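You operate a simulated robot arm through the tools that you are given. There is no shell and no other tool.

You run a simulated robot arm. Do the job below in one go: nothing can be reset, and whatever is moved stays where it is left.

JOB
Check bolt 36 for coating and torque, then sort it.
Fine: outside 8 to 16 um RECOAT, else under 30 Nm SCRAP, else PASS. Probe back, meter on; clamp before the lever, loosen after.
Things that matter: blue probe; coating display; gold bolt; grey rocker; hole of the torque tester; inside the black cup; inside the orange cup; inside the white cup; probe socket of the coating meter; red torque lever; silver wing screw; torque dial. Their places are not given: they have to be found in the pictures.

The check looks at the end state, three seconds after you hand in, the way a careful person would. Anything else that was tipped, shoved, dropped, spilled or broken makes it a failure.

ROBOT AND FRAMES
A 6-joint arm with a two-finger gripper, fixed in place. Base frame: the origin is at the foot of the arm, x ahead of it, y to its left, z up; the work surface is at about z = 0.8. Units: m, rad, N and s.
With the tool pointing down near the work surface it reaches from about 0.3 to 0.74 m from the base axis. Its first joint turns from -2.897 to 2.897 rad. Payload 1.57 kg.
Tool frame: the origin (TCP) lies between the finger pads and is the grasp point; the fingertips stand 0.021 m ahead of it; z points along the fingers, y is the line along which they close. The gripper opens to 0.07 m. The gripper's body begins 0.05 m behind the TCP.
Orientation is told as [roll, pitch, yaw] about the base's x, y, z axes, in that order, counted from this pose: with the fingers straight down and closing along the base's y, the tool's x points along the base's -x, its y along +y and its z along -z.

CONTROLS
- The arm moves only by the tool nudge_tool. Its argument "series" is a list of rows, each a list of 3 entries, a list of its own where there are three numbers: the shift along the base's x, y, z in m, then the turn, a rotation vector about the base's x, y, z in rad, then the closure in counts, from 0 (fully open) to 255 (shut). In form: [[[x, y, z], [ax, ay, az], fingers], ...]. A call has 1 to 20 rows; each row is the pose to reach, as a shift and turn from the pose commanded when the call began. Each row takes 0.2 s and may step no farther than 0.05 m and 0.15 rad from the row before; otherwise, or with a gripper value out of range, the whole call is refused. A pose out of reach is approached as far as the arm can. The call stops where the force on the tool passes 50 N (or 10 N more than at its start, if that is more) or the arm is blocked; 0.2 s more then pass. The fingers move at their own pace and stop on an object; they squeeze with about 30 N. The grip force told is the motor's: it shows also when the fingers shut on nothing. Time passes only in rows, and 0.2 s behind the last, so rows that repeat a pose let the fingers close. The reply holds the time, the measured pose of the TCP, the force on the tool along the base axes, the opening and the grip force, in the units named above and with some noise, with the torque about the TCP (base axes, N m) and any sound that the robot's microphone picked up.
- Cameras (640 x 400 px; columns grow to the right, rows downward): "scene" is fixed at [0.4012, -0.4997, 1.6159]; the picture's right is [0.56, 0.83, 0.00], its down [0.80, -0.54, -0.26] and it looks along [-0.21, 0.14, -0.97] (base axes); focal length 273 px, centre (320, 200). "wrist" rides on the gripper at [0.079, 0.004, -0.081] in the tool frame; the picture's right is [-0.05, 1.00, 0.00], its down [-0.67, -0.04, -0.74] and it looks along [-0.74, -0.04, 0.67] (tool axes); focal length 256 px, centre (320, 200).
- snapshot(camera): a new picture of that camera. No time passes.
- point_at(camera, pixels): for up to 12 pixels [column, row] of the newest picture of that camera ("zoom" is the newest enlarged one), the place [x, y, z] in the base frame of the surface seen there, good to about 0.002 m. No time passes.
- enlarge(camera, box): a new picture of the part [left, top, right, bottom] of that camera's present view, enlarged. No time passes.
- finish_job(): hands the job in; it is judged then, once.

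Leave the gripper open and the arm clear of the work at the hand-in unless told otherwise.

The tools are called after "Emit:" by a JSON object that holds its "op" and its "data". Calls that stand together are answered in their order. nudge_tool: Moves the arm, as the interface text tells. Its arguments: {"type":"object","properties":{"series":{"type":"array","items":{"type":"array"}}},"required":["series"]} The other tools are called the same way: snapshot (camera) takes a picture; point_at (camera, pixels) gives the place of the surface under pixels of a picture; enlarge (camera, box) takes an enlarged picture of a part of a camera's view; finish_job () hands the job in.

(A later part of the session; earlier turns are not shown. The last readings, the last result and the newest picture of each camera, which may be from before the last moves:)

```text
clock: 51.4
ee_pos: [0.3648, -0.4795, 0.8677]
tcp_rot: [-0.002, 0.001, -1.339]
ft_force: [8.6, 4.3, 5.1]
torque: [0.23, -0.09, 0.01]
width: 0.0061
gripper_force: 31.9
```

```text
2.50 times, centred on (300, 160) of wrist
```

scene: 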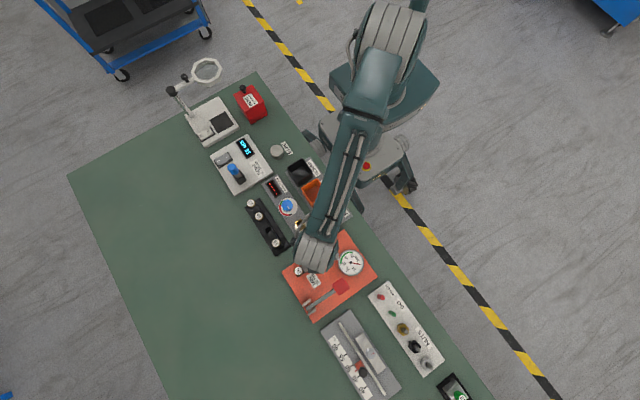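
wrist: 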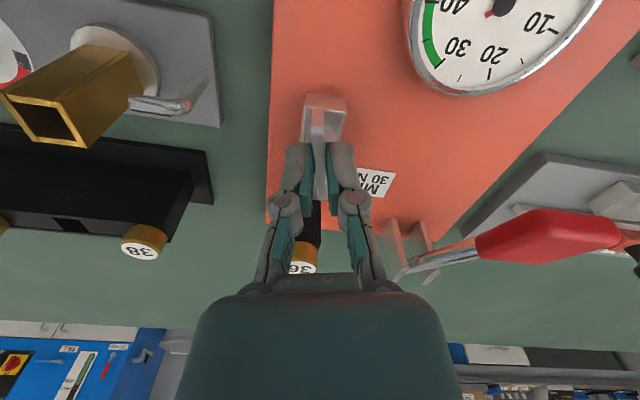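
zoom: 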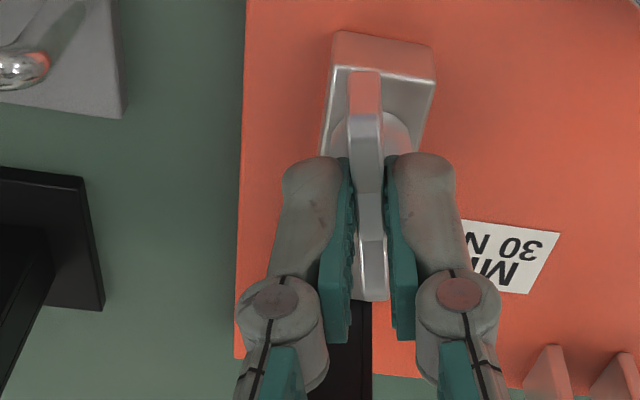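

Turned about 40° with no resistance yet. Continuing clockwise.

Emit:
{"op": "nudge_tool", "data": {"series": [[[0.001, 0.0005, 0], [0, 0, -0.1], 255], [[0.001, 0.0005, 0], [0, 0, -0.2], 255], [[0.001, 0.0005, 0], [0, 0, -0.3], 255], [[0.001, 0.0005, 0], [0, 0, -0.4], 255], [[0.001, 0.0005, 0], [0, 0, -0.4], 255]]}}

Emit:
{"op": "snapshot", "data": {"camera": "wrist"}}

Emit:
{"op": "enlarge", "data": {"camera": "wrist", "box": [200, 80, 400, 240]}}

Emit:
{"op": "snapshot", "data": {"camera": "scene"}}

```text
clock: 52.6
ee_pos: [0.365, -0.4797, 0.8688]
tcp_rot: [0.0, 0.0, -1.736]
ft_force: [8.6, -0.3, 5.8]
torque: [0.38, -0.18, 0.01]
width: 0.0058
gripper_force: 32.4
```

```text
taken
```

wrist: 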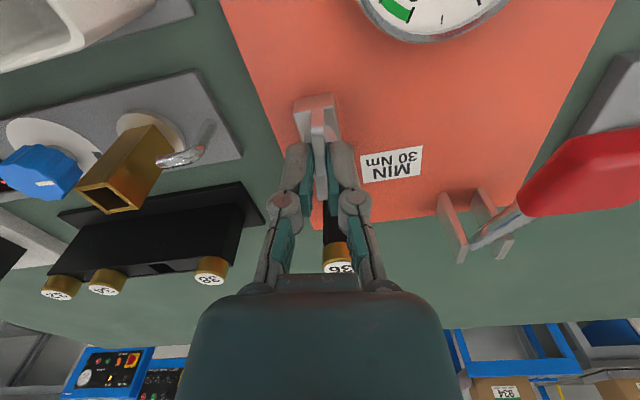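

```text
2.50 times, centred on (300, 160) of wrist
```

zoom: 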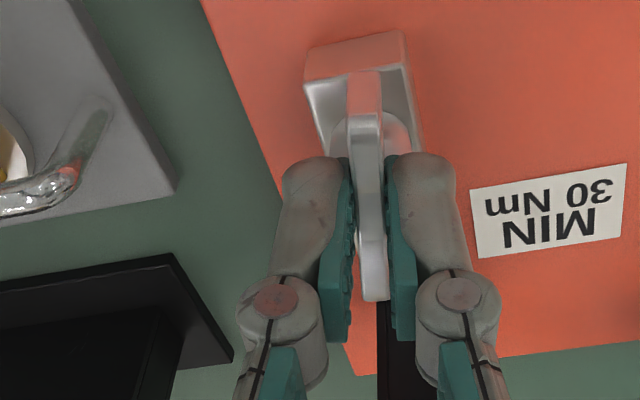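

```text
taken
```

scene: 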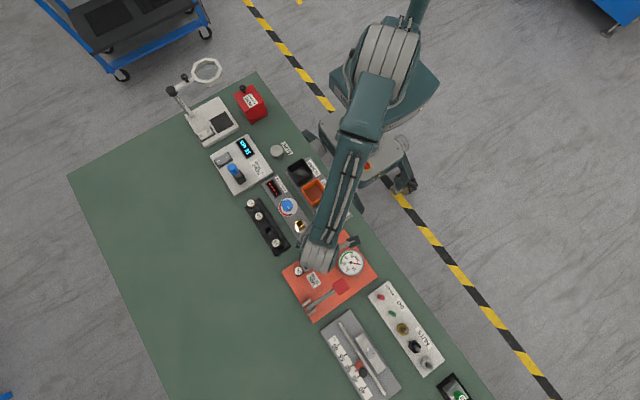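

Still turning freely (about 63° so far). Continuing clockwise with another small +x shift.

Emit:
{"op": "nudge_tool", "data": {"series": [[[0.001, 0, 0], [0, 0, -0.1], 255], [[0.002, 0, 0], [0, 0, -0.2], 255], [[0.002, 0, 0], [0, 0, -0.3], 255], [[0.002, 0, 0], [0, 0, -0.4], 255], [[0.002, 0, 0], [0, 0, -0.4], 255]]}}

Emit:
{"op": "snapshot", "data": {"camera": "wrist"}}

Emit:
{"op": "enlarge", "data": {"camera": "wrist", "box": [200, 80, 400, 240]}}

```text
clock: 53.8
ee_pos: [0.3658, -0.4809, 0.8675]
tcp_rot: [-0.003, 0.0, -2.138]
ft_force: [-4.7, -4.6, 3.1]
torque: [-0.16, 0.15, -0.04]
width: 0.0061
gripper_force: 32.1
```

```text
taken
```

wrist: 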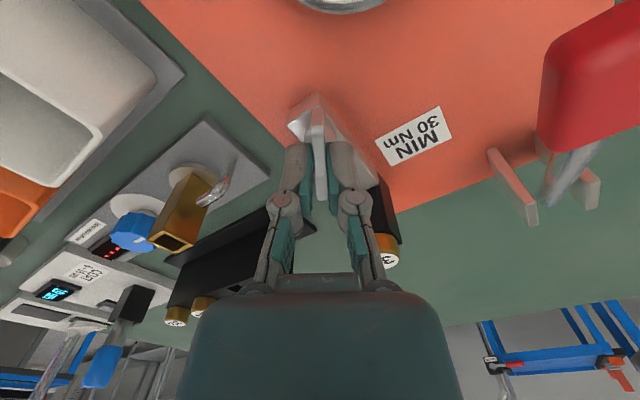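

```text
2.50 times, centred on (300, 160) of wrist
```

zoom: 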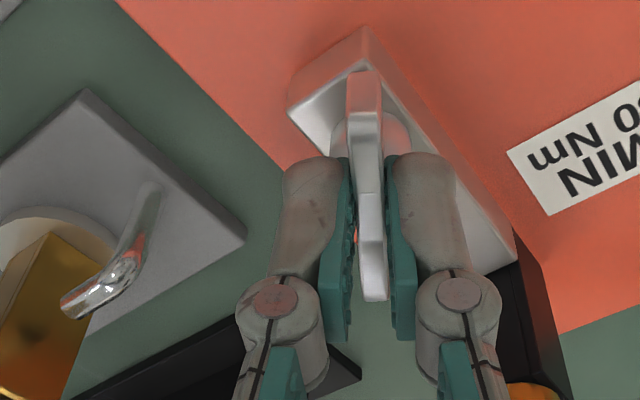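

Turned about 86°; no firm stop yet. I'll continue in small increments, shifting 1 mm back.

Emit:
{"op": "nudge_tool", "data": {"series": [[[-0.0005, -0.0005, 0], [0, 0, -0.1], 255], [[-0.001, -0.0005, 0], [0, 0, -0.2], 255], [[-0.001, -0.0005, 0], [0, 0, -0.2], 255]]}}

Emit:
{"op": "snapshot", "data": {"camera": "wrist"}}

```text
clock: 54.6
ee_pos: [0.3676, -0.4809, 0.8665]
tcp_rot: [-0.002, -0.001, -2.337]
ft_force: [2.0, -6.5, 1.6]
torque: [0.02, -0.17, 0.02]
width: 0.0058
gripper_force: 32.4
```

```text
taken
```

wrist: 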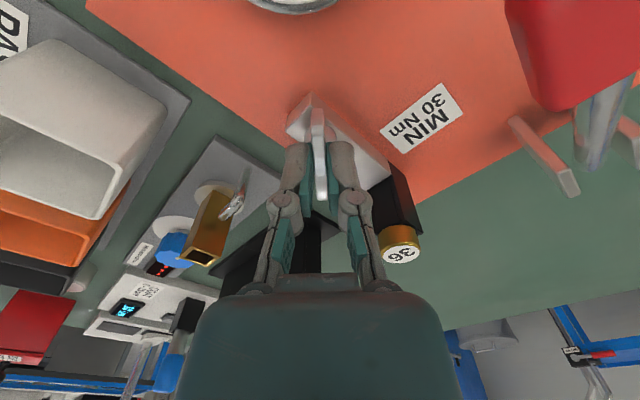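

No stop yet after about 97°. Continuing clockwise.

Emit:
{"op": "nudge_tool", "data": {"series": [[[0, -0.0005, 0], [0, 0, -0.1], 255], [[0, -0.001, 0], [0, 0, -0.2], 255], [[0, -0.001, 0], [0, 0, -0.3], 255], [[0, -0.001, 0], [0, 0, -0.3], 255]]}}

Emit:
{"op": "snapshot", "data": {"camera": "wrist"}}

Emit:
{"op": "enlarge", "data": {"camera": "wrist", "box": [240, 80, 440, 280]}}

```text
clock: 55.6
ee_pos: [0.367, -0.4797, 0.8681]
tcp_rot: [-0.001, 0.0, -2.635]
ft_force: [12.1, -5.3, -3.1]
torque: [-0.07, -0.23, 0.03]
width: 0.006
gripper_force: 32.4
```

```text
taken
```

wrist: 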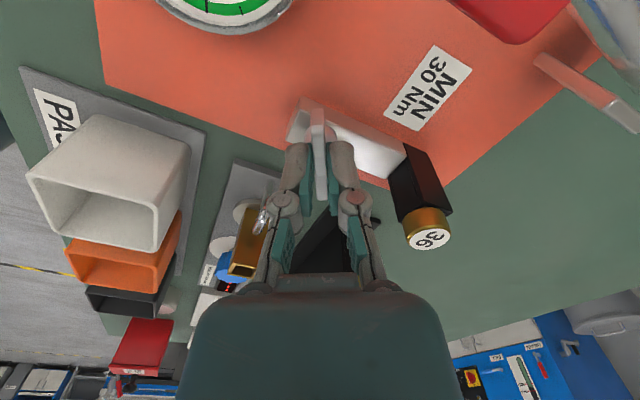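

```text
2.00 times, centred on (340, 180) of wrist
```

zoom: 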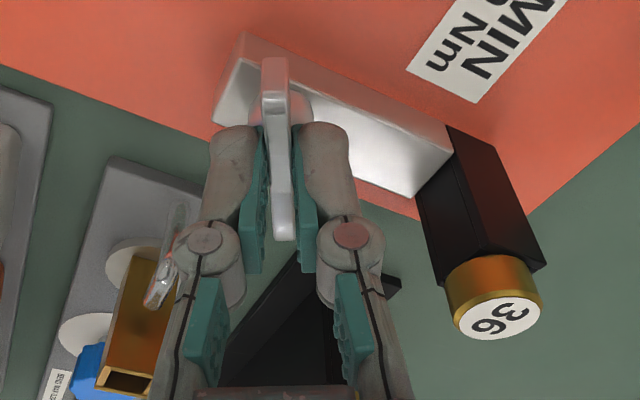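

About 115° turned and still free. I'll relieve the side force (+1.5 mm x) and continue.

Emit:
{"op": "nudge_tool", "data": {"series": [[[0.001, -0.0005, 0], [0, 0, -0.1], 255], [[0.0015, -0.0005, 0], [0, 0, -0.2], 255], [[0.0015, -0.0005, 0], [0, 0, -0.3], 255], [[0.0015, -0.0005, 0], [0, 0, -0.3], 255]]}}

Emit:
{"op": "snapshot", "data": {"camera": "wrist"}}

Emit:
{"op": "enlarge", "data": {"camera": "wrist", "box": [240, 80, 440, 280]}}

```text
clock: 56.6
ee_pos: [0.366, -0.4823, 0.8681]
tcp_rot: [0.0, -0.001, -2.937]
ft_force: [3.5, -1.6, -3.9]
torque: [0.0, -0.37, 0.02]
width: 0.0062
gripper_force: 32.0
```

```text
taken
```

wrist: 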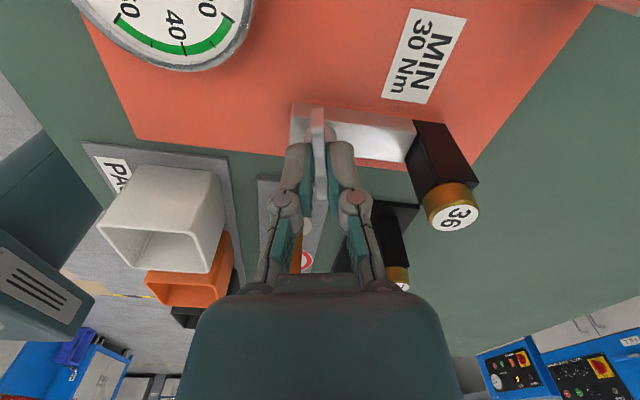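

```text
2.00 times, centred on (340, 180) of wrist
```

zoom: 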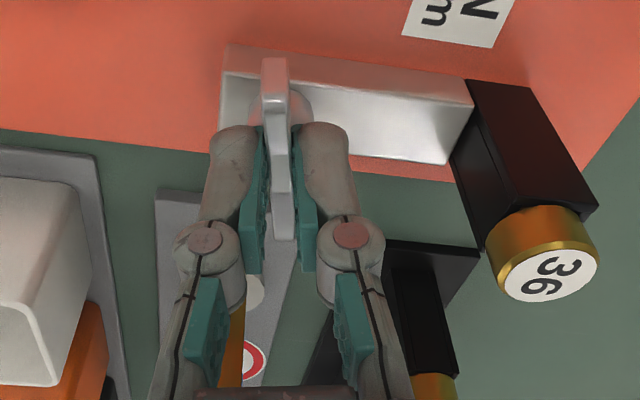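

About 132° turned. Continuing.

Emit:
{"op": "nudge_tool", "data": {"series": [[[0, 0, 0], [0, 0, -0.1], 255], [[0, 0, 0], [0, 0, -0.2], 255], [[0, 0, 0], [0, 0, -0.3], 255], [[0, 0, 0], [0, 0, -0.4], 255], [[0, 0, 0], [0, 0, -0.4], 255]]}}

Emit:
{"op": "snapshot", "data": {"camera": "wrist"}}

Emit:
{"op": "enlarge", "data": {"camera": "wrist", "box": [240, 80, 440, 280]}}

```text
clock: 57.8
ee_pos: [0.3676, -0.4825, 0.8691]
tcp_rot: [-0.002, 0.0, 2.947]
ft_force: [-2.5, -7.4, -3.8]
torque: [-0.1, 0.15, 0.03]
width: 0.0059
gripper_force: 32.2
```

```text
taken
```

wrist: 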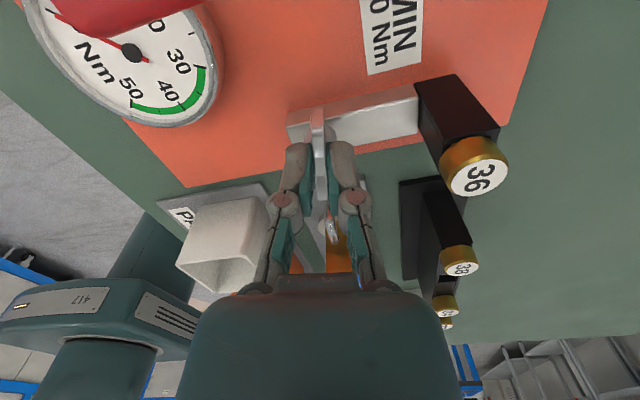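

```text
2.00 times, centred on (340, 180) of wrist
```

zoom: 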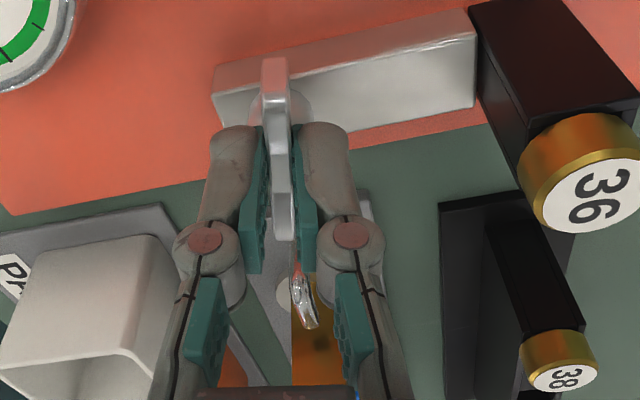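

About 155° turned. Continuing with care for any stop.

Emit:
{"op": "nudge_tool", "data": {"series": [[[0, -0.0005, 0], [0, 0, -0.1], 255], [[0, -0.0005, 0], [0, 0, -0.2], 255], [[0, -0.0005, 0], [0, 0, -0.3], 255], [[0, -0.0005, 0], [0, 0, -0.4], 255], [[0, -0.0005, 0], [0, 0, -0.4], 255]]}}

Emit:
{"op": "snapshot", "data": {"camera": "wrist"}}

Emit:
{"op": "enlarge", "data": {"camera": "wrist", "box": [240, 80, 440, 280]}}

```text
clock: 59.0
ee_pos: [0.3676, -0.4829, 0.8676]
tcp_rot: [0.0, -0.003, 2.548]
ft_force: [-1.1, -11.3, -9.8]
torque: [-0.12, 0.22, 0.54]
width: 0.0095
gripper_force: 32.2
```

```text
taken
```

wrist: 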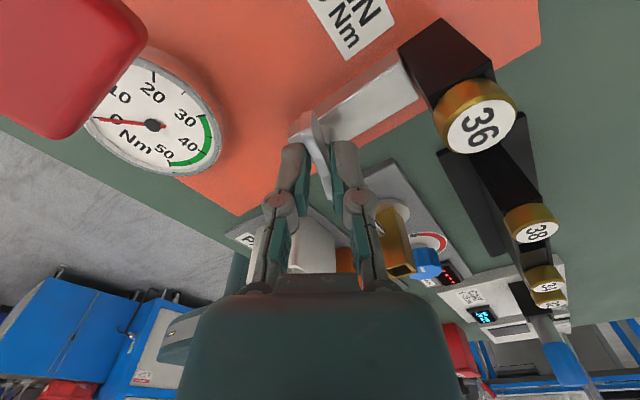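

```text
2.00 times, centred on (340, 180) of wrist
```

zoom: 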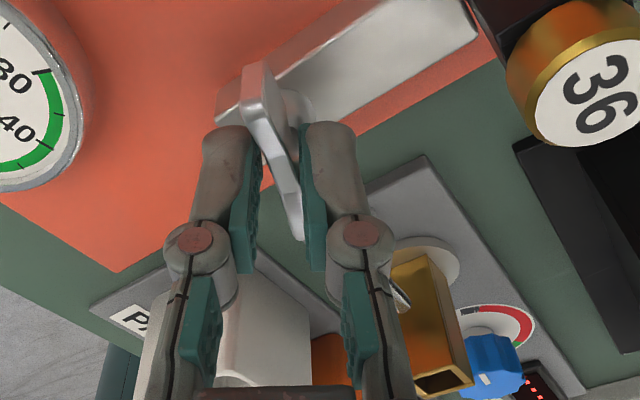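

The wing hit its stop: it no longer follows (fingers spread to 9.5 mm, torque 0.54 Nm). The clamp is tight. I'll open partly and rise.

Emit:
{"op": "nudge_tool", "data": {"series": [[[0, 0, 0], [0, 0, 0.08], 255], [[0, 0, 0], [0, 0, 0.08], 200], [[0, 0, 0], [0, 0, 0.08], 140], [[0, 0, 0], [0, 0, 0.08], 110], [[0, 0, 0.02], [0, 0, 0.08], 110], [[0, 0, 0.06], [0, 0, 0.08], 60], [[0, 0, 0.1], [0, 0, 0.08], 0], [[0, 0, 0.1], [0, 0, 0.08], 0]]}}

Emit:
{"op": "snapshot", "data": {"camera": "wrist"}}

Emit:
{"op": "enlarge", "data": {"camera": "wrist", "box": [240, 0, 440, 160]}}

```text
clock: 60.8
ee_pos: [0.3671, -0.4827, 0.9683]
tcp_rot: [-0.002, -0.002, 2.628]
ft_force: [-0.3, 0.4, 0.4]
torque: [-0.03, -0.01, 0.0]
width: 0.0698
gripper_force: 0.0
```

```text
taken
```

wrist: 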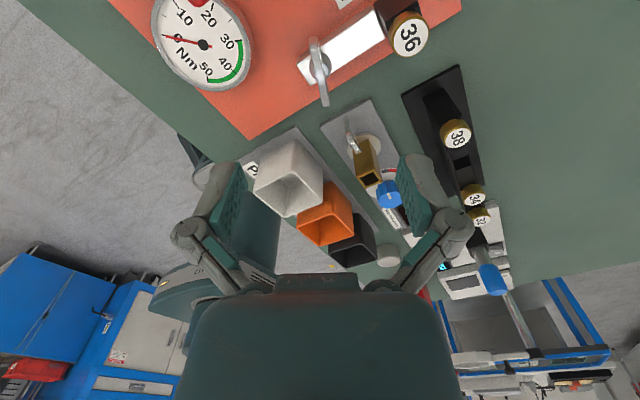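

```text
2.50 times, centred on (340, 80) of wrist
```

zoom: 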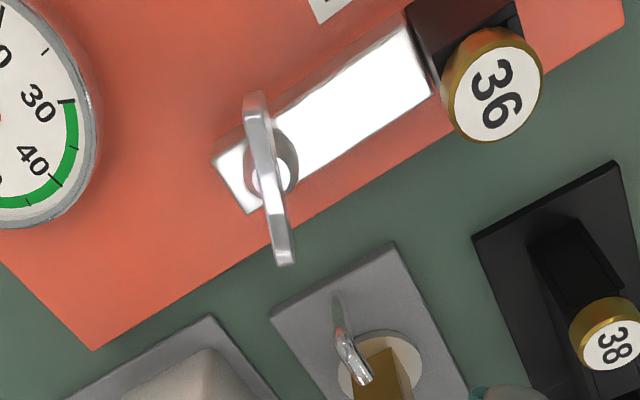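

The clamp is tight and the bolt is still seated. I'll record the wing's ends for later, and look at the lever.

Emit:
{"op": "point_at", "data": {"camera": "zoom", "pixels": [[255, 105], [285, 255], [262, 160], [272, 200], [250, 120], [490, 90]]}}

Emit:
{"op": "snapshot", "data": {"camera": "scene"}}

Emit:
{"op": "enlarge", "data": {"camera": "scene", "box": [270, 220, 390, 330]}}

```text
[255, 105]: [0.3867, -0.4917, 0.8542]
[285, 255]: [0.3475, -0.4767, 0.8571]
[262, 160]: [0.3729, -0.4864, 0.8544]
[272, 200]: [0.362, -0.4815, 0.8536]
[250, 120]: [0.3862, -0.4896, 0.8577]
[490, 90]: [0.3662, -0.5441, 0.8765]
```

```text
taken
```

scene: 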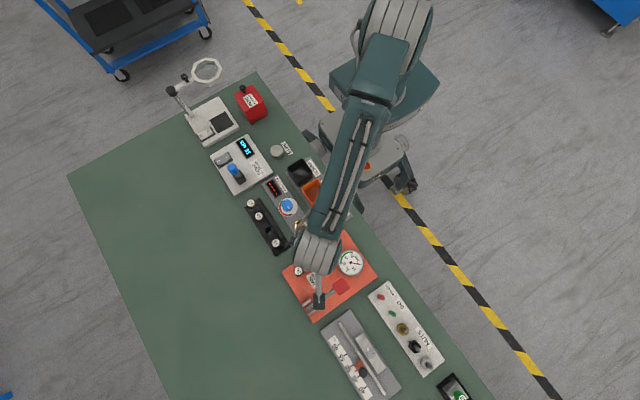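

```text
3.64 times, centred on (330, 275) of scene
```

zoom: 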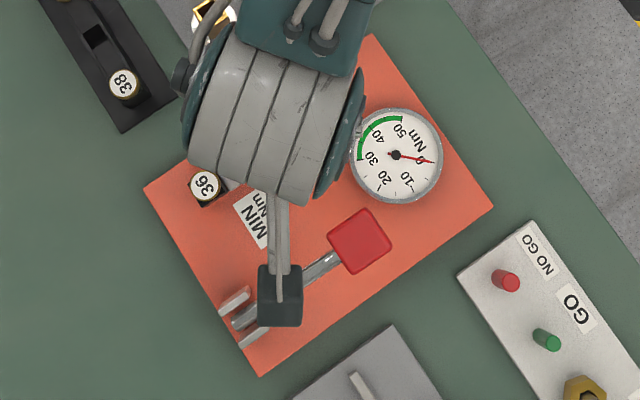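

Wing now points −20°, centre ≈(0.366, -0.483). For the lever, I'll measure the paddle, the shaft and the pivot posts.

Emit:
{"op": "point_at", "data": {"camera": "zoom", "pixels": [[360, 240], [330, 240], [390, 240], [360, 212], [360, 270], [345, 262], [320, 265], [242, 320], [235, 300], [255, 335], [375, 262], [385, 255]]}}

Emit:
{"op": "point_at", "data": {"camera": "wrist", "pixels": [[203, 44], [195, 5], [375, 20]]}}

```text
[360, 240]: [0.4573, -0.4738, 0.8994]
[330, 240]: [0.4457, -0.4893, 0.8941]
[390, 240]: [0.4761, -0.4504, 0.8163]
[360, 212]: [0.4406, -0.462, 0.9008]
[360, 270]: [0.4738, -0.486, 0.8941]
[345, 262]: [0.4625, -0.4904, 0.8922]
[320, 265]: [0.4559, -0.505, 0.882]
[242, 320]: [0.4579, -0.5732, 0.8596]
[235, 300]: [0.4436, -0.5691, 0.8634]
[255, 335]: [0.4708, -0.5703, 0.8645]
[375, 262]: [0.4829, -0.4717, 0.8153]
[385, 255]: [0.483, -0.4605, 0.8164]
```

```text
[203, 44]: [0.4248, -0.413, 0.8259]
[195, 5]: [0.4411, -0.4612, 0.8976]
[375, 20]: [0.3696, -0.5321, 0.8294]
```

The lever hinges about an x-axis at y≈−0.573, z≈0.855, and the paddle (0.457, -0.475, top 0.899) presses downward. I'll close the fingers and move above the paddle.

Emit:
{"op": "nudge_tool", "data": {"series": [[[0.03, 0.002, 0.005], [0, 0, 0], 120], [[0.06, 0.005, 0.005], [0, 0, 0], 255], [[0.09, 0.008, 0.005], [0, 0, 0], 255], [[0.09, 0.008, -0.02], [0, 0, 0], 255], [[0.09, 0.008, -0.02], [0, 0, 0], 255], [[0.09, 0.008, -0.02], [0, 0, 0], 255]]}}

Emit:
{"op": "snapshot", "data": {"camera": "wrist"}}

Emit:
{"op": "snapshot", "data": {"camera": "scene"}}

```text
clock: 62.2
ee_pos: [0.4575, -0.4744, 0.9474]
tcp_rot: [0.0, -0.002, 2.626]
ft_force: [0.7, 0.0, 0.1]
torque: [-0.01, -0.04, 0.01]
width: 0.0
gripper_force: 28.7
```

```text
taken
```

wrist: 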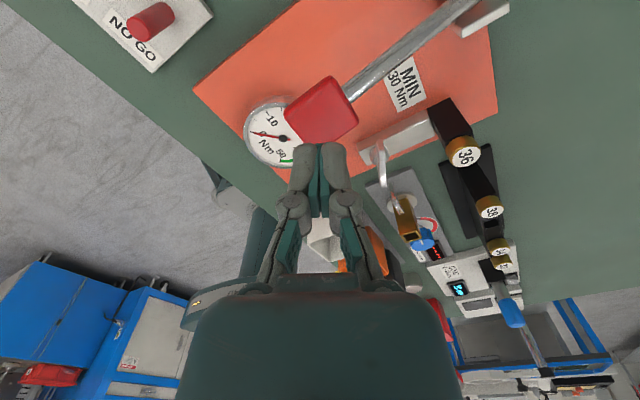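

```text
taken
```

scene: 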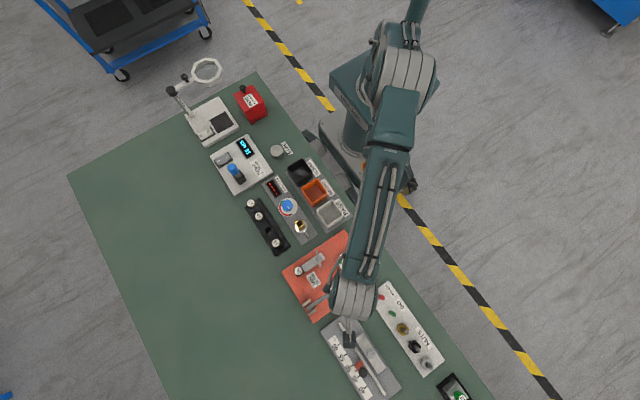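

The fingertips are over the paddle, and the dial is partly visible at (265,135). I'll press down in steps.

Emit:
{"op": "nudge_tool", "data": {"series": [[[0, 0, -0.01], [0, 0, 0], 255], [[0, 0, -0.02], [0, 0, 0], 255], [[0, 0, -0.026], [0, 0, 0], 255], [[0, 0, -0.032], [0, 0, 0], 255], [[0, 0, -0.032], [0, 0, 0], 255]]}}

Emit:
{"op": "snapshot", "data": {"camera": "wrist"}}

```text
clock: 63.4
ee_pos: [0.4577, -0.4746, 0.9152]
tcp_rot: [-0.001, -0.002, 2.627]
ft_force: [-0.1, 0.8, 1.3]
torque: [0.0, 0.03, 0.01]
width: 0.0
gripper_force: 28.4
```

```text
taken
```

wrist: 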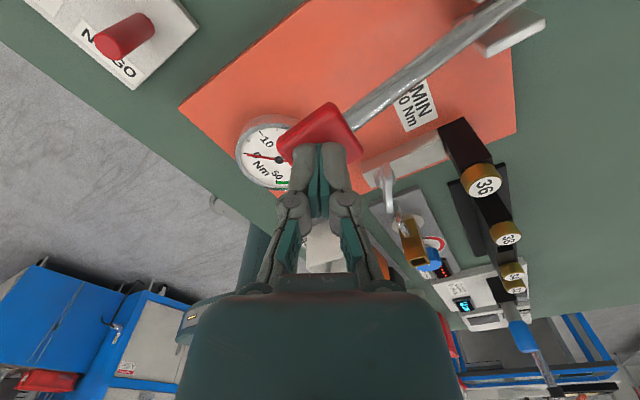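

Just touching (≈1 N). Continuing down.

Emit:
{"op": "nudge_tool", "data": {"series": [[[0, 0, -0.004], [0, 0, 0], 255], [[0, 0.0005, -0.008], [0, 0, 0], 255], [[0, 0.001, -0.012], [0, 0, 0], 255], [[0, 0.001, -0.012], [0, 0, 0], 255]]}}

Emit:
{"op": "snapshot", "data": {"camera": "wrist"}}

Emit:
{"op": "enlarge", "data": {"camera": "wrist", "box": [210, 80, 370, 210]}}

```text
clock: 64.4
ee_pos: [0.4583, -0.4733, 0.9032]
tcp_rot: [-0.001, -0.002, 2.627]
ft_force: [-0.3, 0.9, 1.1]
torque: [0.02, 0.02, -0.04]
width: 0.0002
gripper_force: 29.1
```

```text
taken
```

wrist: 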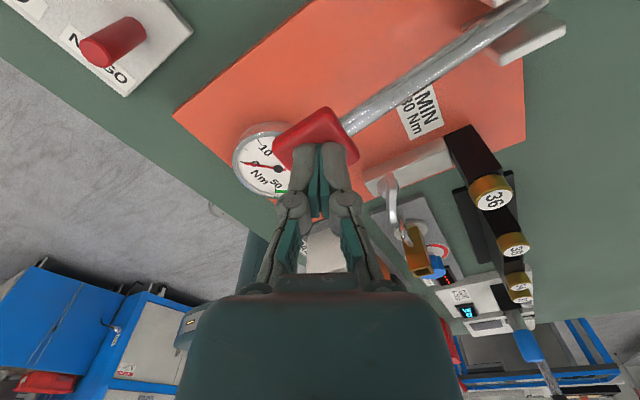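

```text
3.08 times, centred on (290, 145) of wrist
```

zoom: 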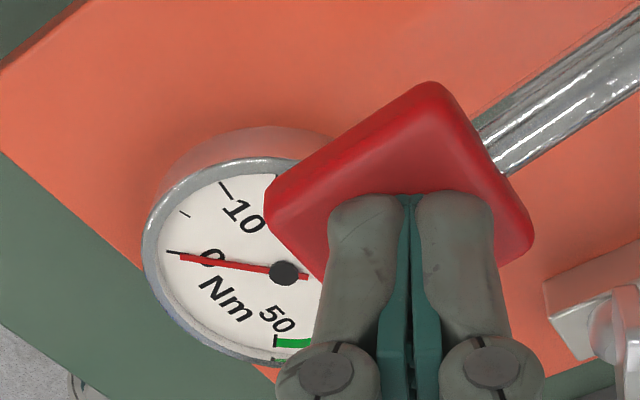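

The lever is moving down with little force and the dial is still at 0. Continuing.

Emit:
{"op": "nudge_tool", "data": {"series": [[[0, 0.001, -0.005], [0, 0, 0], 255], [[0, 0.001, -0.01], [0, 0, 0], 255], [[0, 0.002, -0.015], [0, 0, 0], 255], [[0, 0.002, -0.015], [0, 0, 0], 255]]}}

Emit:
{"op": "snapshot", "data": {"camera": "wrist"}}

Emit:
{"op": "enlarge", "data": {"camera": "wrist", "box": [210, 80, 370, 210]}}

```text
clock: 65.4
ee_pos: [0.4574, -0.4714, 0.8891]
tcp_rot: [0.0, -0.001, 2.625]
ft_force: [1.2, -0.3, 3.3]
torque: [-0.07, -0.07, -0.02]
width: 0.0002
gripper_force: 28.4
```

```text
taken
```

wrist: 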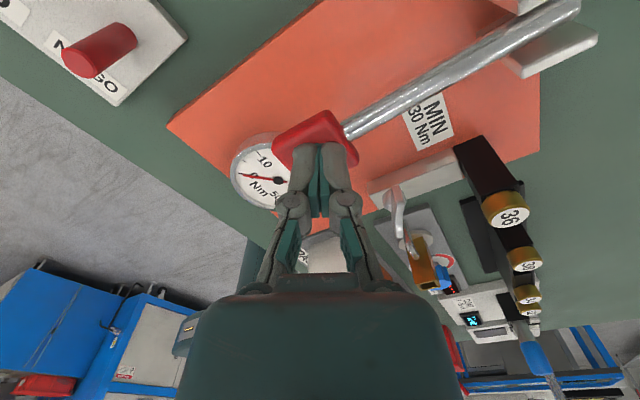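

```text
3.08 times, centred on (290, 145) of wrist
```

zoom: 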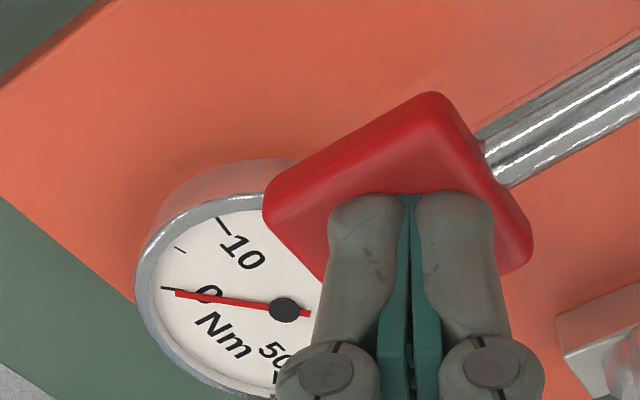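

Fz is 3.3 N and the dial is at 0. Continuing down.

Emit:
{"op": "nudge_tool", "data": {"series": [[[0, 0, -0.005], [0, 0, 0], 255], [[0, 0, -0.01], [0, 0, 0], 255], [[0, 0, -0.014], [0, 0, 0], 255], [[0, 0, -0.014], [0, 0, 0], 255]]}}

Emit:
{"op": "snapshot", "data": {"camera": "wrist"}}

Emit:
{"op": "enlarge", "data": {"camera": "wrist", "box": [210, 80, 370, 210]}}

```text
clock: 66.4
ee_pos: [0.4583, -0.4714, 0.8739]
tcp_rot: [0.002, -0.004, 2.628]
ft_force: [0.0, 2.1, 4.1]
torque: [0.02, 0.03, 0.03]
width: 0.0
gripper_force: 28.4
```

```text
taken
```

wrist: 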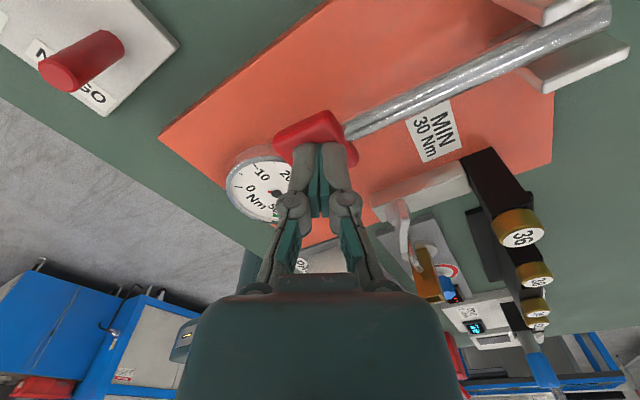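

```text
3.08 times, centred on (290, 145) of wrist
```

zoom: 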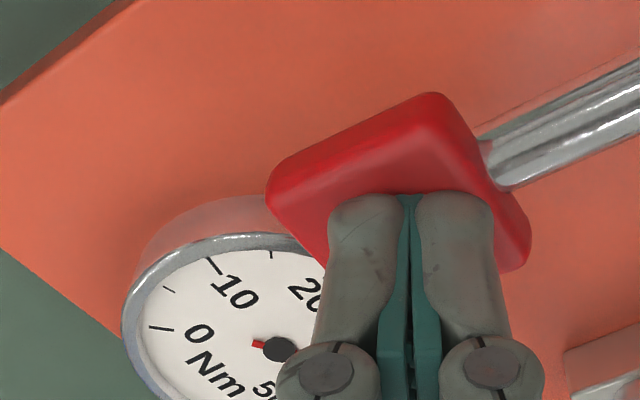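

The needle has jumped; its tail is at the left, so it points to the hidden right side. I'll press a bit more to see whether the lever reaches a stop.

Emit:
{"op": "nudge_tool", "data": {"series": [[[0, 0, -0.004], [0, 0, 0], 255], [[0, 0, -0.008], [0, 0, 0], 255], [[0, 0, -0.008], [0, 0, 0], 255]]}}

Emit:
{"op": "snapshot", "data": {"camera": "wrist"}}

Emit:
{"op": "enlarge", "data": {"camera": "wrist", "box": [210, 80, 370, 210]}}

Emit:
{"op": "enlarge", "data": {"camera": "scene", "box": [300, 230, 400, 310]}}

```text
clock: 67.2
ee_pos: [0.4569, -0.4703, 0.8687]
tcp_rot: [0.0, 0.001, 2.627]
ft_force: [-0.5, 1.6, 12.9]
torque: [-0.08, -0.02, 0.03]
width: 0.0002
gripper_force: 28.5
```

```text
taken
```

wrist: 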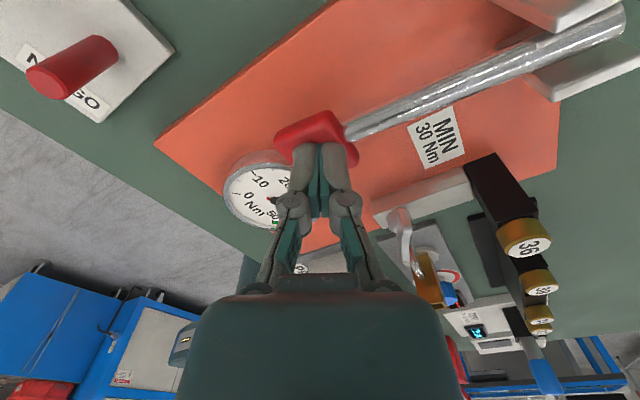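

```text
3.08 times, centred on (290, 145) of wrist
```

zoom: 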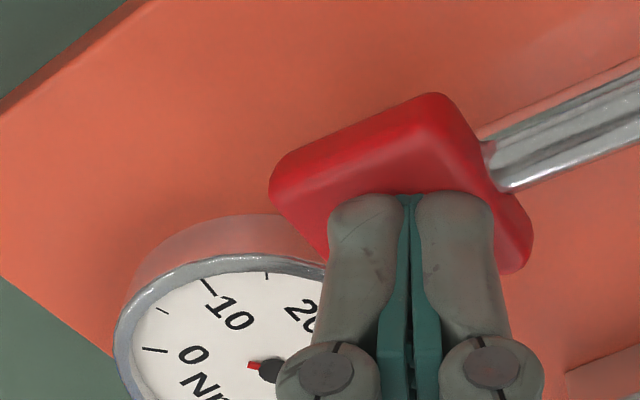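

```text
5.00 times, centred on (350, 270) of scene
```

zoom: 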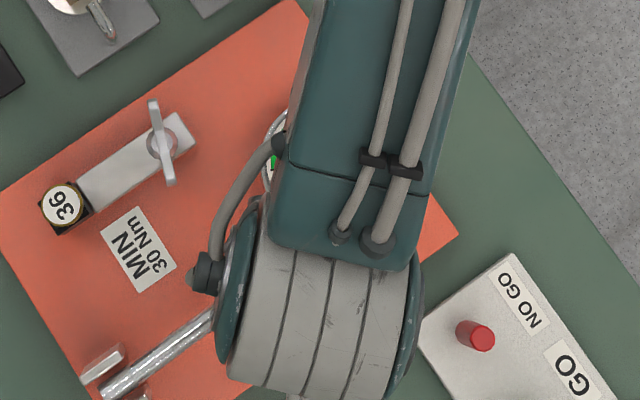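

The lever is at its stop (13 N). I'll raise slowly and look at whether the needle keeps its reading.

Emit:
{"op": "nudge_tool", "data": {"series": [[[0, 0, 0.01], [0, 0, 0], 255], [[0, 0, 0.02], [0, 0, 0], 255], [[0, 0, 0.03], [0, 0, 0], 255], [[0, 0, 0.04], [0, 0, 0], 255], [[0, 0, 0.055], [0, 0, 0], 255], [[0, 0, 0.08], [0, 0, 0], 255]]}}

Emit:
{"op": "snapshot", "data": {"camera": "wrist"}}

Emit:
{"op": "enlarge", "data": {"camera": "wrist", "box": [210, 60, 370, 190]}}

```text
clock: 68.6
ee_pos: [0.4568, -0.4719, 0.9469]
tcp_rot: [0.002, -0.001, 2.626]
ft_force: [-0.5, 0.2, -0.3]
torque: [-0.06, 0.01, -0.01]
width: 0.0
gripper_force: 29.4
```

```text
taken
```

wrist: 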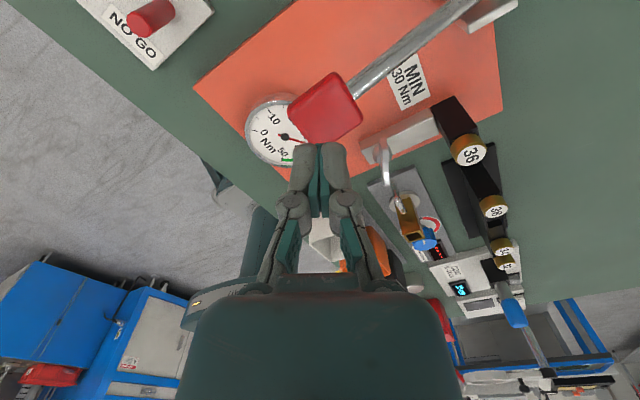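

```text
3.08 times, centred on (290, 125) of wrist
```

zoom: 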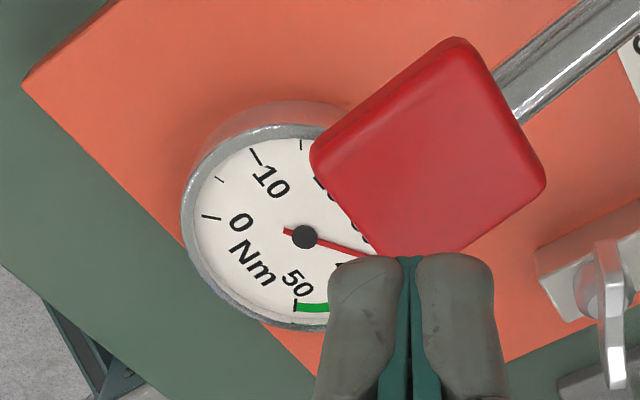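

The lever sprang back and the needle holds its reading. I'll move back over the wing screw, from where the dial is visible to the scene camera.

Emit:
{"op": "nudge_tool", "data": {"series": [[[-0.03, -0.003, 0.02], [0, 0, 0], 255], [[-0.06, -0.007, 0.02], [0, 0, 0], 150], [[-0.091, -0.011, 0.02], [0, 0, 0], 60], [[-0.091, -0.011, 0.02], [0, 0, 0], 0], [[-0.091, -0.011, 0.02], [0, 0, 0], 0]]}}

Emit:
{"op": "enlarge", "data": {"camera": "scene", "box": [325, 240, 375, 285]}}

Emit:
{"op": "snapshot", "data": {"camera": "wrist"}}

Emit:
{"op": "enlarge", "data": {"camera": "wrist", "box": [140, 0, 270, 110]}}

```text
clock: 69.8
ee_pos: [0.3661, -0.4824, 0.9683]
tcp_rot: [-0.002, 0.0, 2.626]
ft_force: [0.4, -0.9, -0.3]
torque: [0.01, -0.02, -0.01]
width: 0.07
gripper_force: 0.0
```

```text
8.89 times, centred on (350, 262) of scene
```

zoom: 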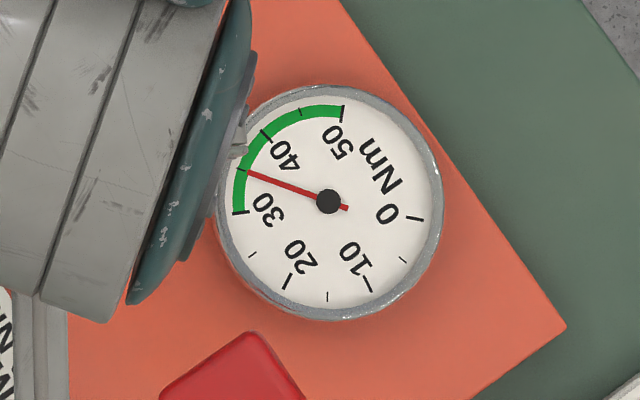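

```text
taken
```

wrist: 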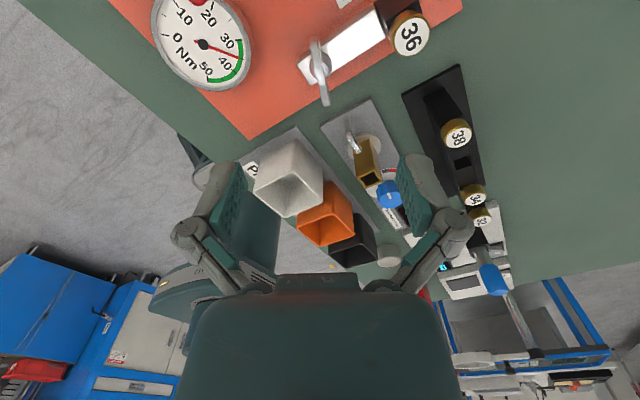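

```text
3.64 times, centred on (205, 55) of wrist
```

zoom: 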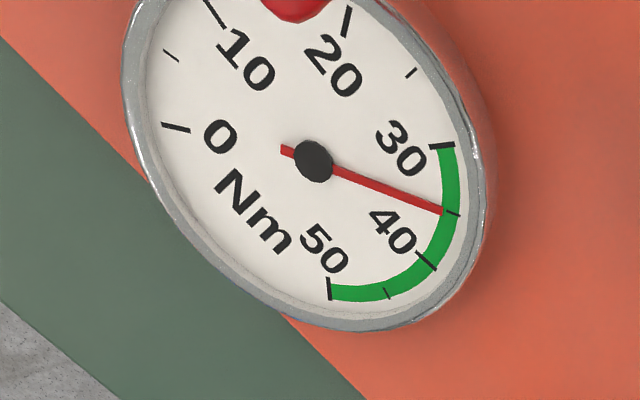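

The dial reads 35 Nm: coating 10 um and torque ≥30 means PASS (white cup). Next comes loosening. I'll rotate +0.17 rad to match the wing and lower close to it.

Emit:
{"op": "nudge_tool", "data": {"series": [[[0.0, 0, -0.02], [0, 0, 0.09], 0], [[0.0, 0, -0.045], [0, 0, 0.17], 0], [[0.0, 0, -0.045], [0, 0, 0.17], 0]]}}

Emit:
{"op": "snapshot", "data": {"camera": "wrist"}}

Emit:
{"op": "enlarge", "data": {"camera": "wrist", "box": [240, 50, 400, 180]}}

```text
clock: 70.6
ee_pos: [0.3671, -0.4833, 0.9228]
tcp_rot: [-0.001, -0.001, 2.798]
ft_force: [-0.5, -0.4, 0.9]
torque: [0.0, -0.04, 0.02]
width: 0.0699
gripper_force: 0.1
```

```text
taken
```

wrist: 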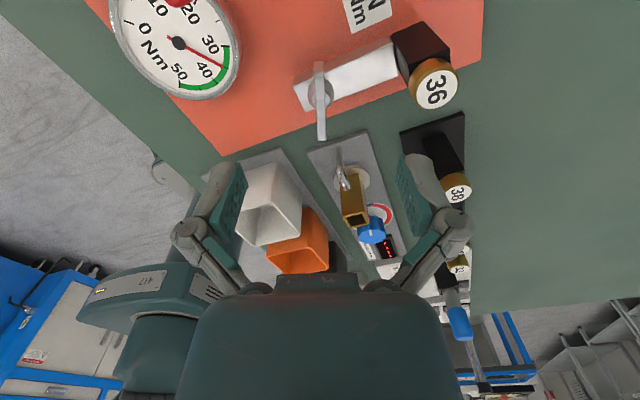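

```text
3.08 times, centred on (320, 115) of wrist
```

zoom: 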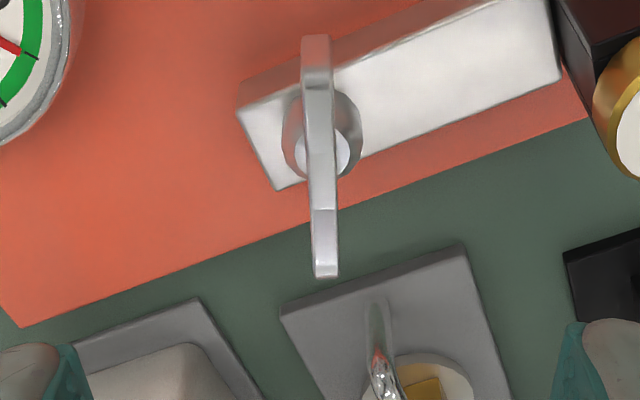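

The wing is nearly aligned. I'll rotate +0.03, half-close the fingers (to stay clear of the bolt head), lower to z≈0.868 and check.

Emit:
{"op": "nudge_tool", "data": {"series": [[[0, 0, 0], [0, 0, 0.03], 110], [[0, 0, 0], [0, 0, 0.03], 110], [[0, 0, -0.03], [0, 0, 0.03], 110], [[0, 0, -0.055], [0, 0, 0.03], 110], [[0, 0, -0.055], [0, 0, 0.03], 110]]}}

Emit:
{"op": "snapshot", "data": {"camera": "wrist"}}

Emit:
{"op": "enlarge", "data": {"camera": "wrist", "box": [240, 80, 400, 210]}}

```text
clock: 71.8
ee_pos: [0.3681, -0.4845, 0.8667]
tcp_rot: [-0.002, -0.003, 2.829]
ft_force: [-0.4, 0.6, -0.2]
torque: [0.01, 0.01, 0.01]
width: 0.0398
gripper_force: 0.1
```

```text
taken
```

wrist: 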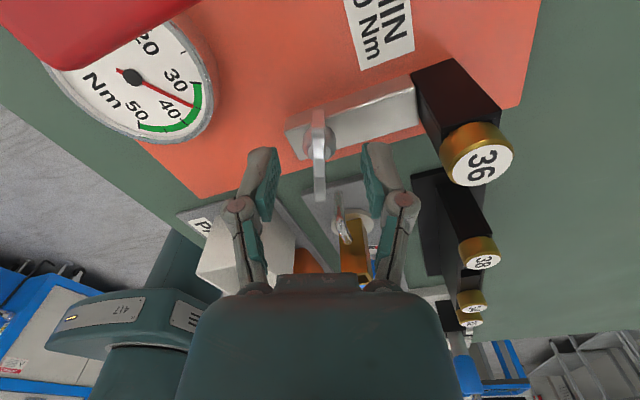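

```text
3.08 times, centred on (320, 145) of wrist
```

zoom: 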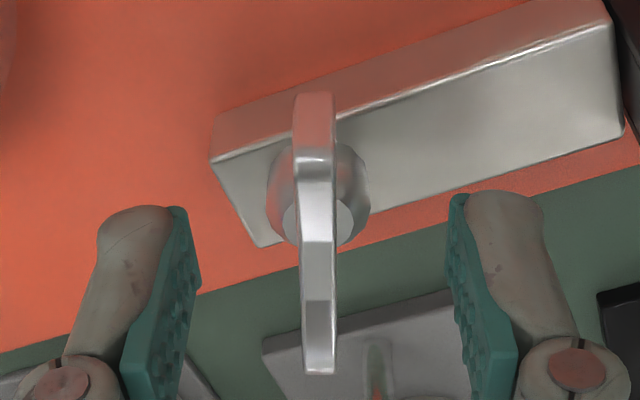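

Aligned and centred. I'll close on the wing and then turn counter-clockwise.

Emit:
{"op": "nudge_tool", "data": {"series": [[[0, 0, 0], [0, 0, 0], 200], [[0, 0, 0], [0, 0, 0], 255], [[0, 0, 0], [0, 0, 0], 255], [[0, 0, 0], [0, 0, 0], 255], [[0, 0, 0], [0, 0, 0.1], 255], [[0, 0, 0], [0, 0, 0.2], 255], [[0, 0, 0], [0, 0, 0.3], 255], [[0, 0, 0], [0, 0, 0.3], 255]]}}

Emit:
{"op": "snapshot", "data": {"camera": "wrist"}}

Emit:
{"op": "enlarge", "data": {"camera": "wrist", "box": [240, 80, 440, 240]}}

```text
clock: 73.6
ee_pos: [0.3685, -0.4821, 0.8662]
tcp_rot: [-0.002, -0.002, 3.131]
ft_force: [5.8, 3.0, 2.2]
torque: [0.06, 0.16, 0.01]
width: 0.006
gripper_force: 32.1
```

```text
taken
```

wrist: 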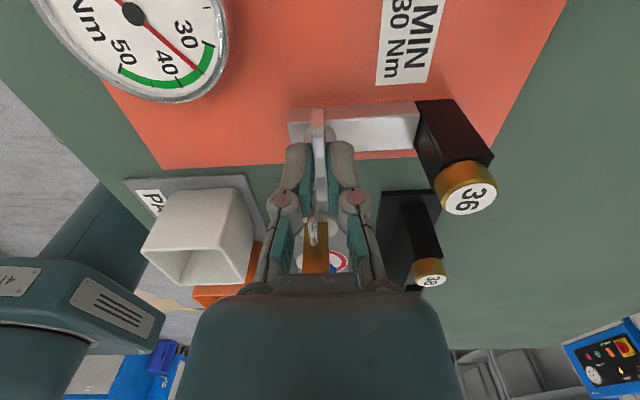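

```text
2.50 times, centred on (340, 160) of wrist
```

zoom: 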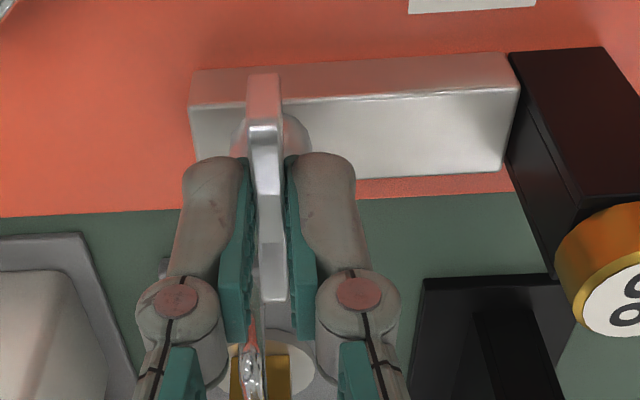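

The wing turns along with the fingers counter-clockwise, with low forces. Continuing 0.8 rad more.

Emit:
{"op": "nudge_tool", "data": {"series": [[[0, 0.0002, 0], [0, 0, 0.1], 255], [[-0.0003, 0.0004, 0], [0, 0, 0.2], 255], [[-0.0003, 0.0006, 0], [0, 0, 0.3], 255], [[-0.0003, 0.0008, 0], [0, 0, 0.4], 255], [[-0.0005, 0.001, 0], [0, 0, 0.5], 255], [[-0.0005, 0.001, 0], [0, 0, 0.6], 255], [[-0.0005, 0.001, 0], [0, 0, 0.7], 255], [[-0.0005, 0.001, 0], [0, 0, 0.8], 255], [[-0.0005, 0.001, 0], [0, 0, 0.8], 255]]}}

Emit:
{"op": "snapshot", "data": {"camera": "wrist"}}

```text
clock: 75.6
ee_pos: [0.3664, -0.4798, 0.8675]
tcp_rot: [-0.002, 0.0, -2.356]
ft_force: [14.4, 6.1, 3.0]
torque: [0.45, -0.61, 0.02]
width: 0.0061
gripper_force: 31.9
```

```text
taken
```

wrist: 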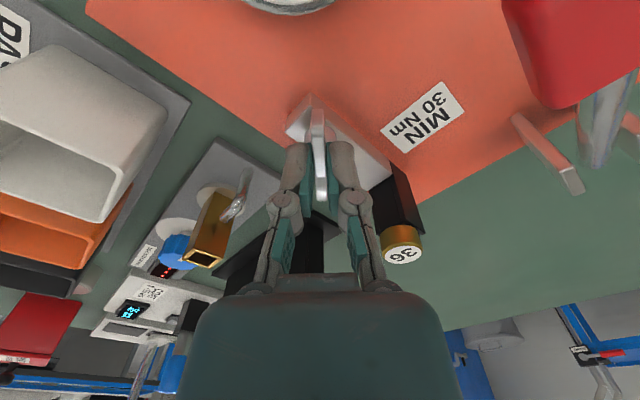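

Turned 63° back. Side force is 14 N, so I'll ease +1.5 mm in x, +0.5 mm in y while continuing.

Emit:
{"op": "nudge_tool", "data": {"series": [[[0.0015, 0.0005, 0], [0, 0, 0.05], 255], [[0.0015, 0.0005, 0], [0, 0, 0.15], 255], [[0.0015, 0.0005, 0], [0, 0, 0.25], 255], [[0.0015, 0.0005, 0], [0, 0, 0.35], 255], [[0.0015, 0.0005, 0], [0, 0, 0.45], 255], [[0.0015, 0.0005, 0], [0, 0, 0.45], 255]]}}

Emit:
{"op": "snapshot", "data": {"camera": "wrist"}}

```text
clock: 77.0
ee_pos: [0.3664, -0.4797, 0.8669]
tcp_rot: [-0.002, 0.0, -1.905]
ft_force: [-12.4, 7.2, 5.4]
torque: [-0.51, 0.37, 0.01]
width: 0.006
gripper_force: 31.7
```

```text
taken
```

wrist: 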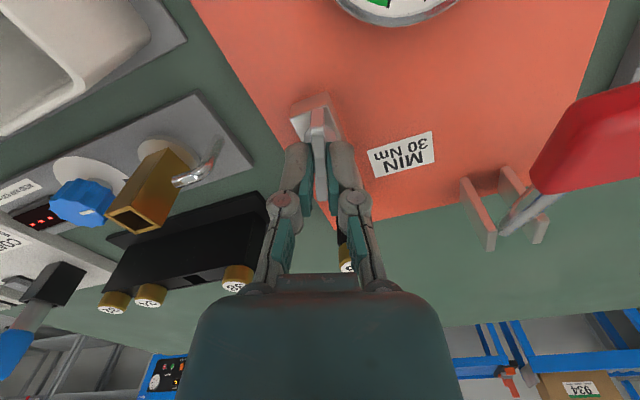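

Still turning freely. Side force is now −12 N in x, so I'll ease back 1 mm and continue.

Emit:
{"op": "nudge_tool", "data": {"series": [[[-0.001, 0.0005, 0], [0, 0, 0.05], 255], [[-0.001, 0.0005, 0], [0, 0, 0.15], 255], [[-0.0012, 0.0005, 0], [0, 0, 0.25], 255], [[-0.0014, 0.0005, 0], [0, 0, 0.35], 255], [[-0.0016, 0.0005, 0], [0, 0, 0.45], 255], [[-0.0016, 0.0005, 0], [0, 0, 0.45], 255]]}}

Emit:
{"op": "snapshot", "data": {"camera": "wrist"}}

```text
clock: 78.4
ee_pos: [0.3649, -0.4799, 0.8673]
tcp_rot: [-0.002, 0.004, -1.456]
ft_force: [-16.4, 3.6, 5.1]
torque: [-0.35, 0.2, -0.03]
width: 0.0061
gripper_force: 32.4
```

```text
taken
```

wrist: 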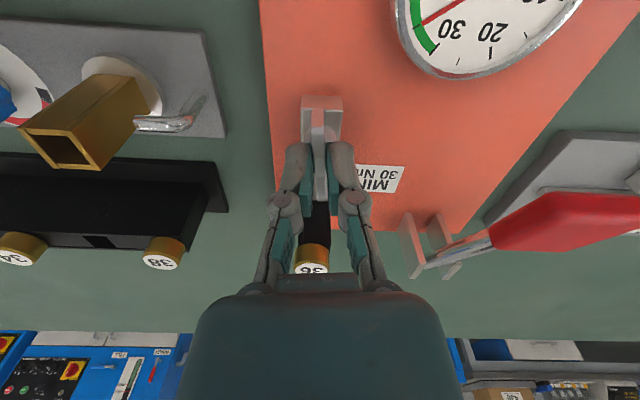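

About 115° undone. I'll ease −2 mm in x and continue toward the original position.

Emit:
{"op": "nudge_tool", "data": {"series": [[[-0.0015, -0.0002, 0], [0, 0, 0.05], 255], [[-0.002, -0.0004, 0], [0, 0, 0.15], 255], [[-0.0022, -0.0004, 0], [0, 0, 0.25], 255], [[-0.0024, -0.0004, 0], [0, 0, 0.35], 255], [[-0.0026, -0.0004, 0], [0, 0, 0.45], 255], [[-0.0026, -0.0004, 0], [0, 0, 0.45], 255]]}}

Emit:
{"op": "snapshot", "data": {"camera": "wrist"}}

```text
clock: 79.8
ee_pos: [0.3653, -0.4802, 0.8672]
tcp_rot: [-0.001, -0.001, -1.004]
ft_force: [0.3, 3.1, 7.1]
torque: [0.67, 0.32, 0.0]
width: 0.0059
gripper_force: 31.9
```

```text
taken
```

wrist: 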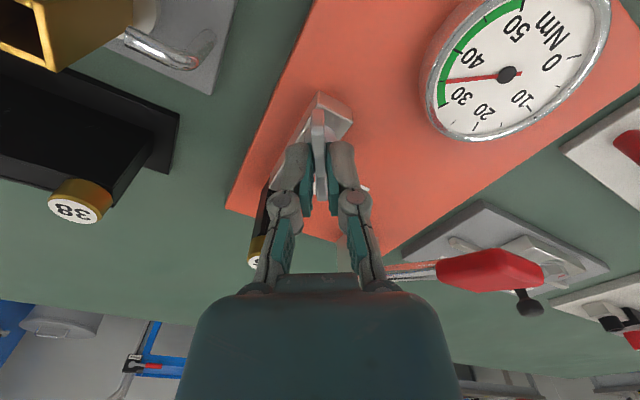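

Forces are low. I'll turn about 0.42 rad more, to just past the wing's starting angle.

Emit:
{"op": "nudge_tool", "data": {"series": [[[0, 0, 0], [0, 0, 0.1], 255], [[0, 0, 0], [0, 0, 0.2], 255], [[0, 0, 0], [0, 0, 0.3], 255], [[0, 0, 0], [0, 0, 0.38], 255], [[0, 0, 0], [0, 0, 0.42], 255], [[0, 0, 0], [0, 0, 0.42], 255]]}}

Emit:
{"op": "snapshot", "data": {"camera": "wrist"}}

Emit:
{"op": "enlarge", "data": {"camera": "wrist", "box": [200, 80, 400, 240]}}

```text
clock: 81.2
ee_pos: [0.3626, -0.4803, 0.8676]
tcp_rot: [0.0, 0.001, -0.583]
ft_force: [4.2, 2.3, 7.1]
torque: [-0.12, -0.25, -0.49]
width: 0.0063
gripper_force: 32.3
```

```text
taken
```

wrist: 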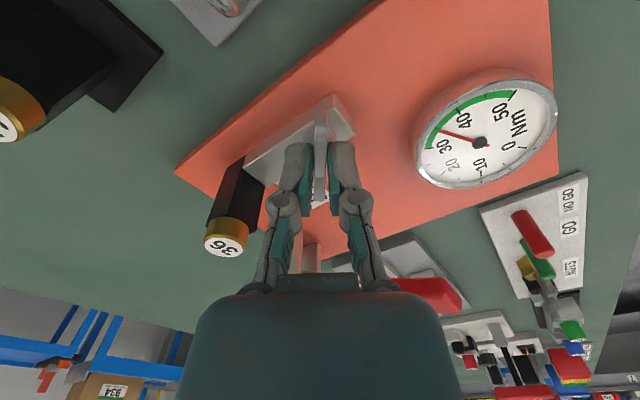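

```text
2.50 times, centred on (300, 160) of wrist
```

zoom: 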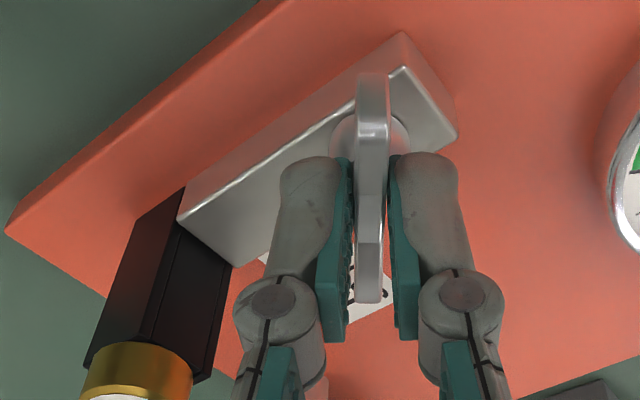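

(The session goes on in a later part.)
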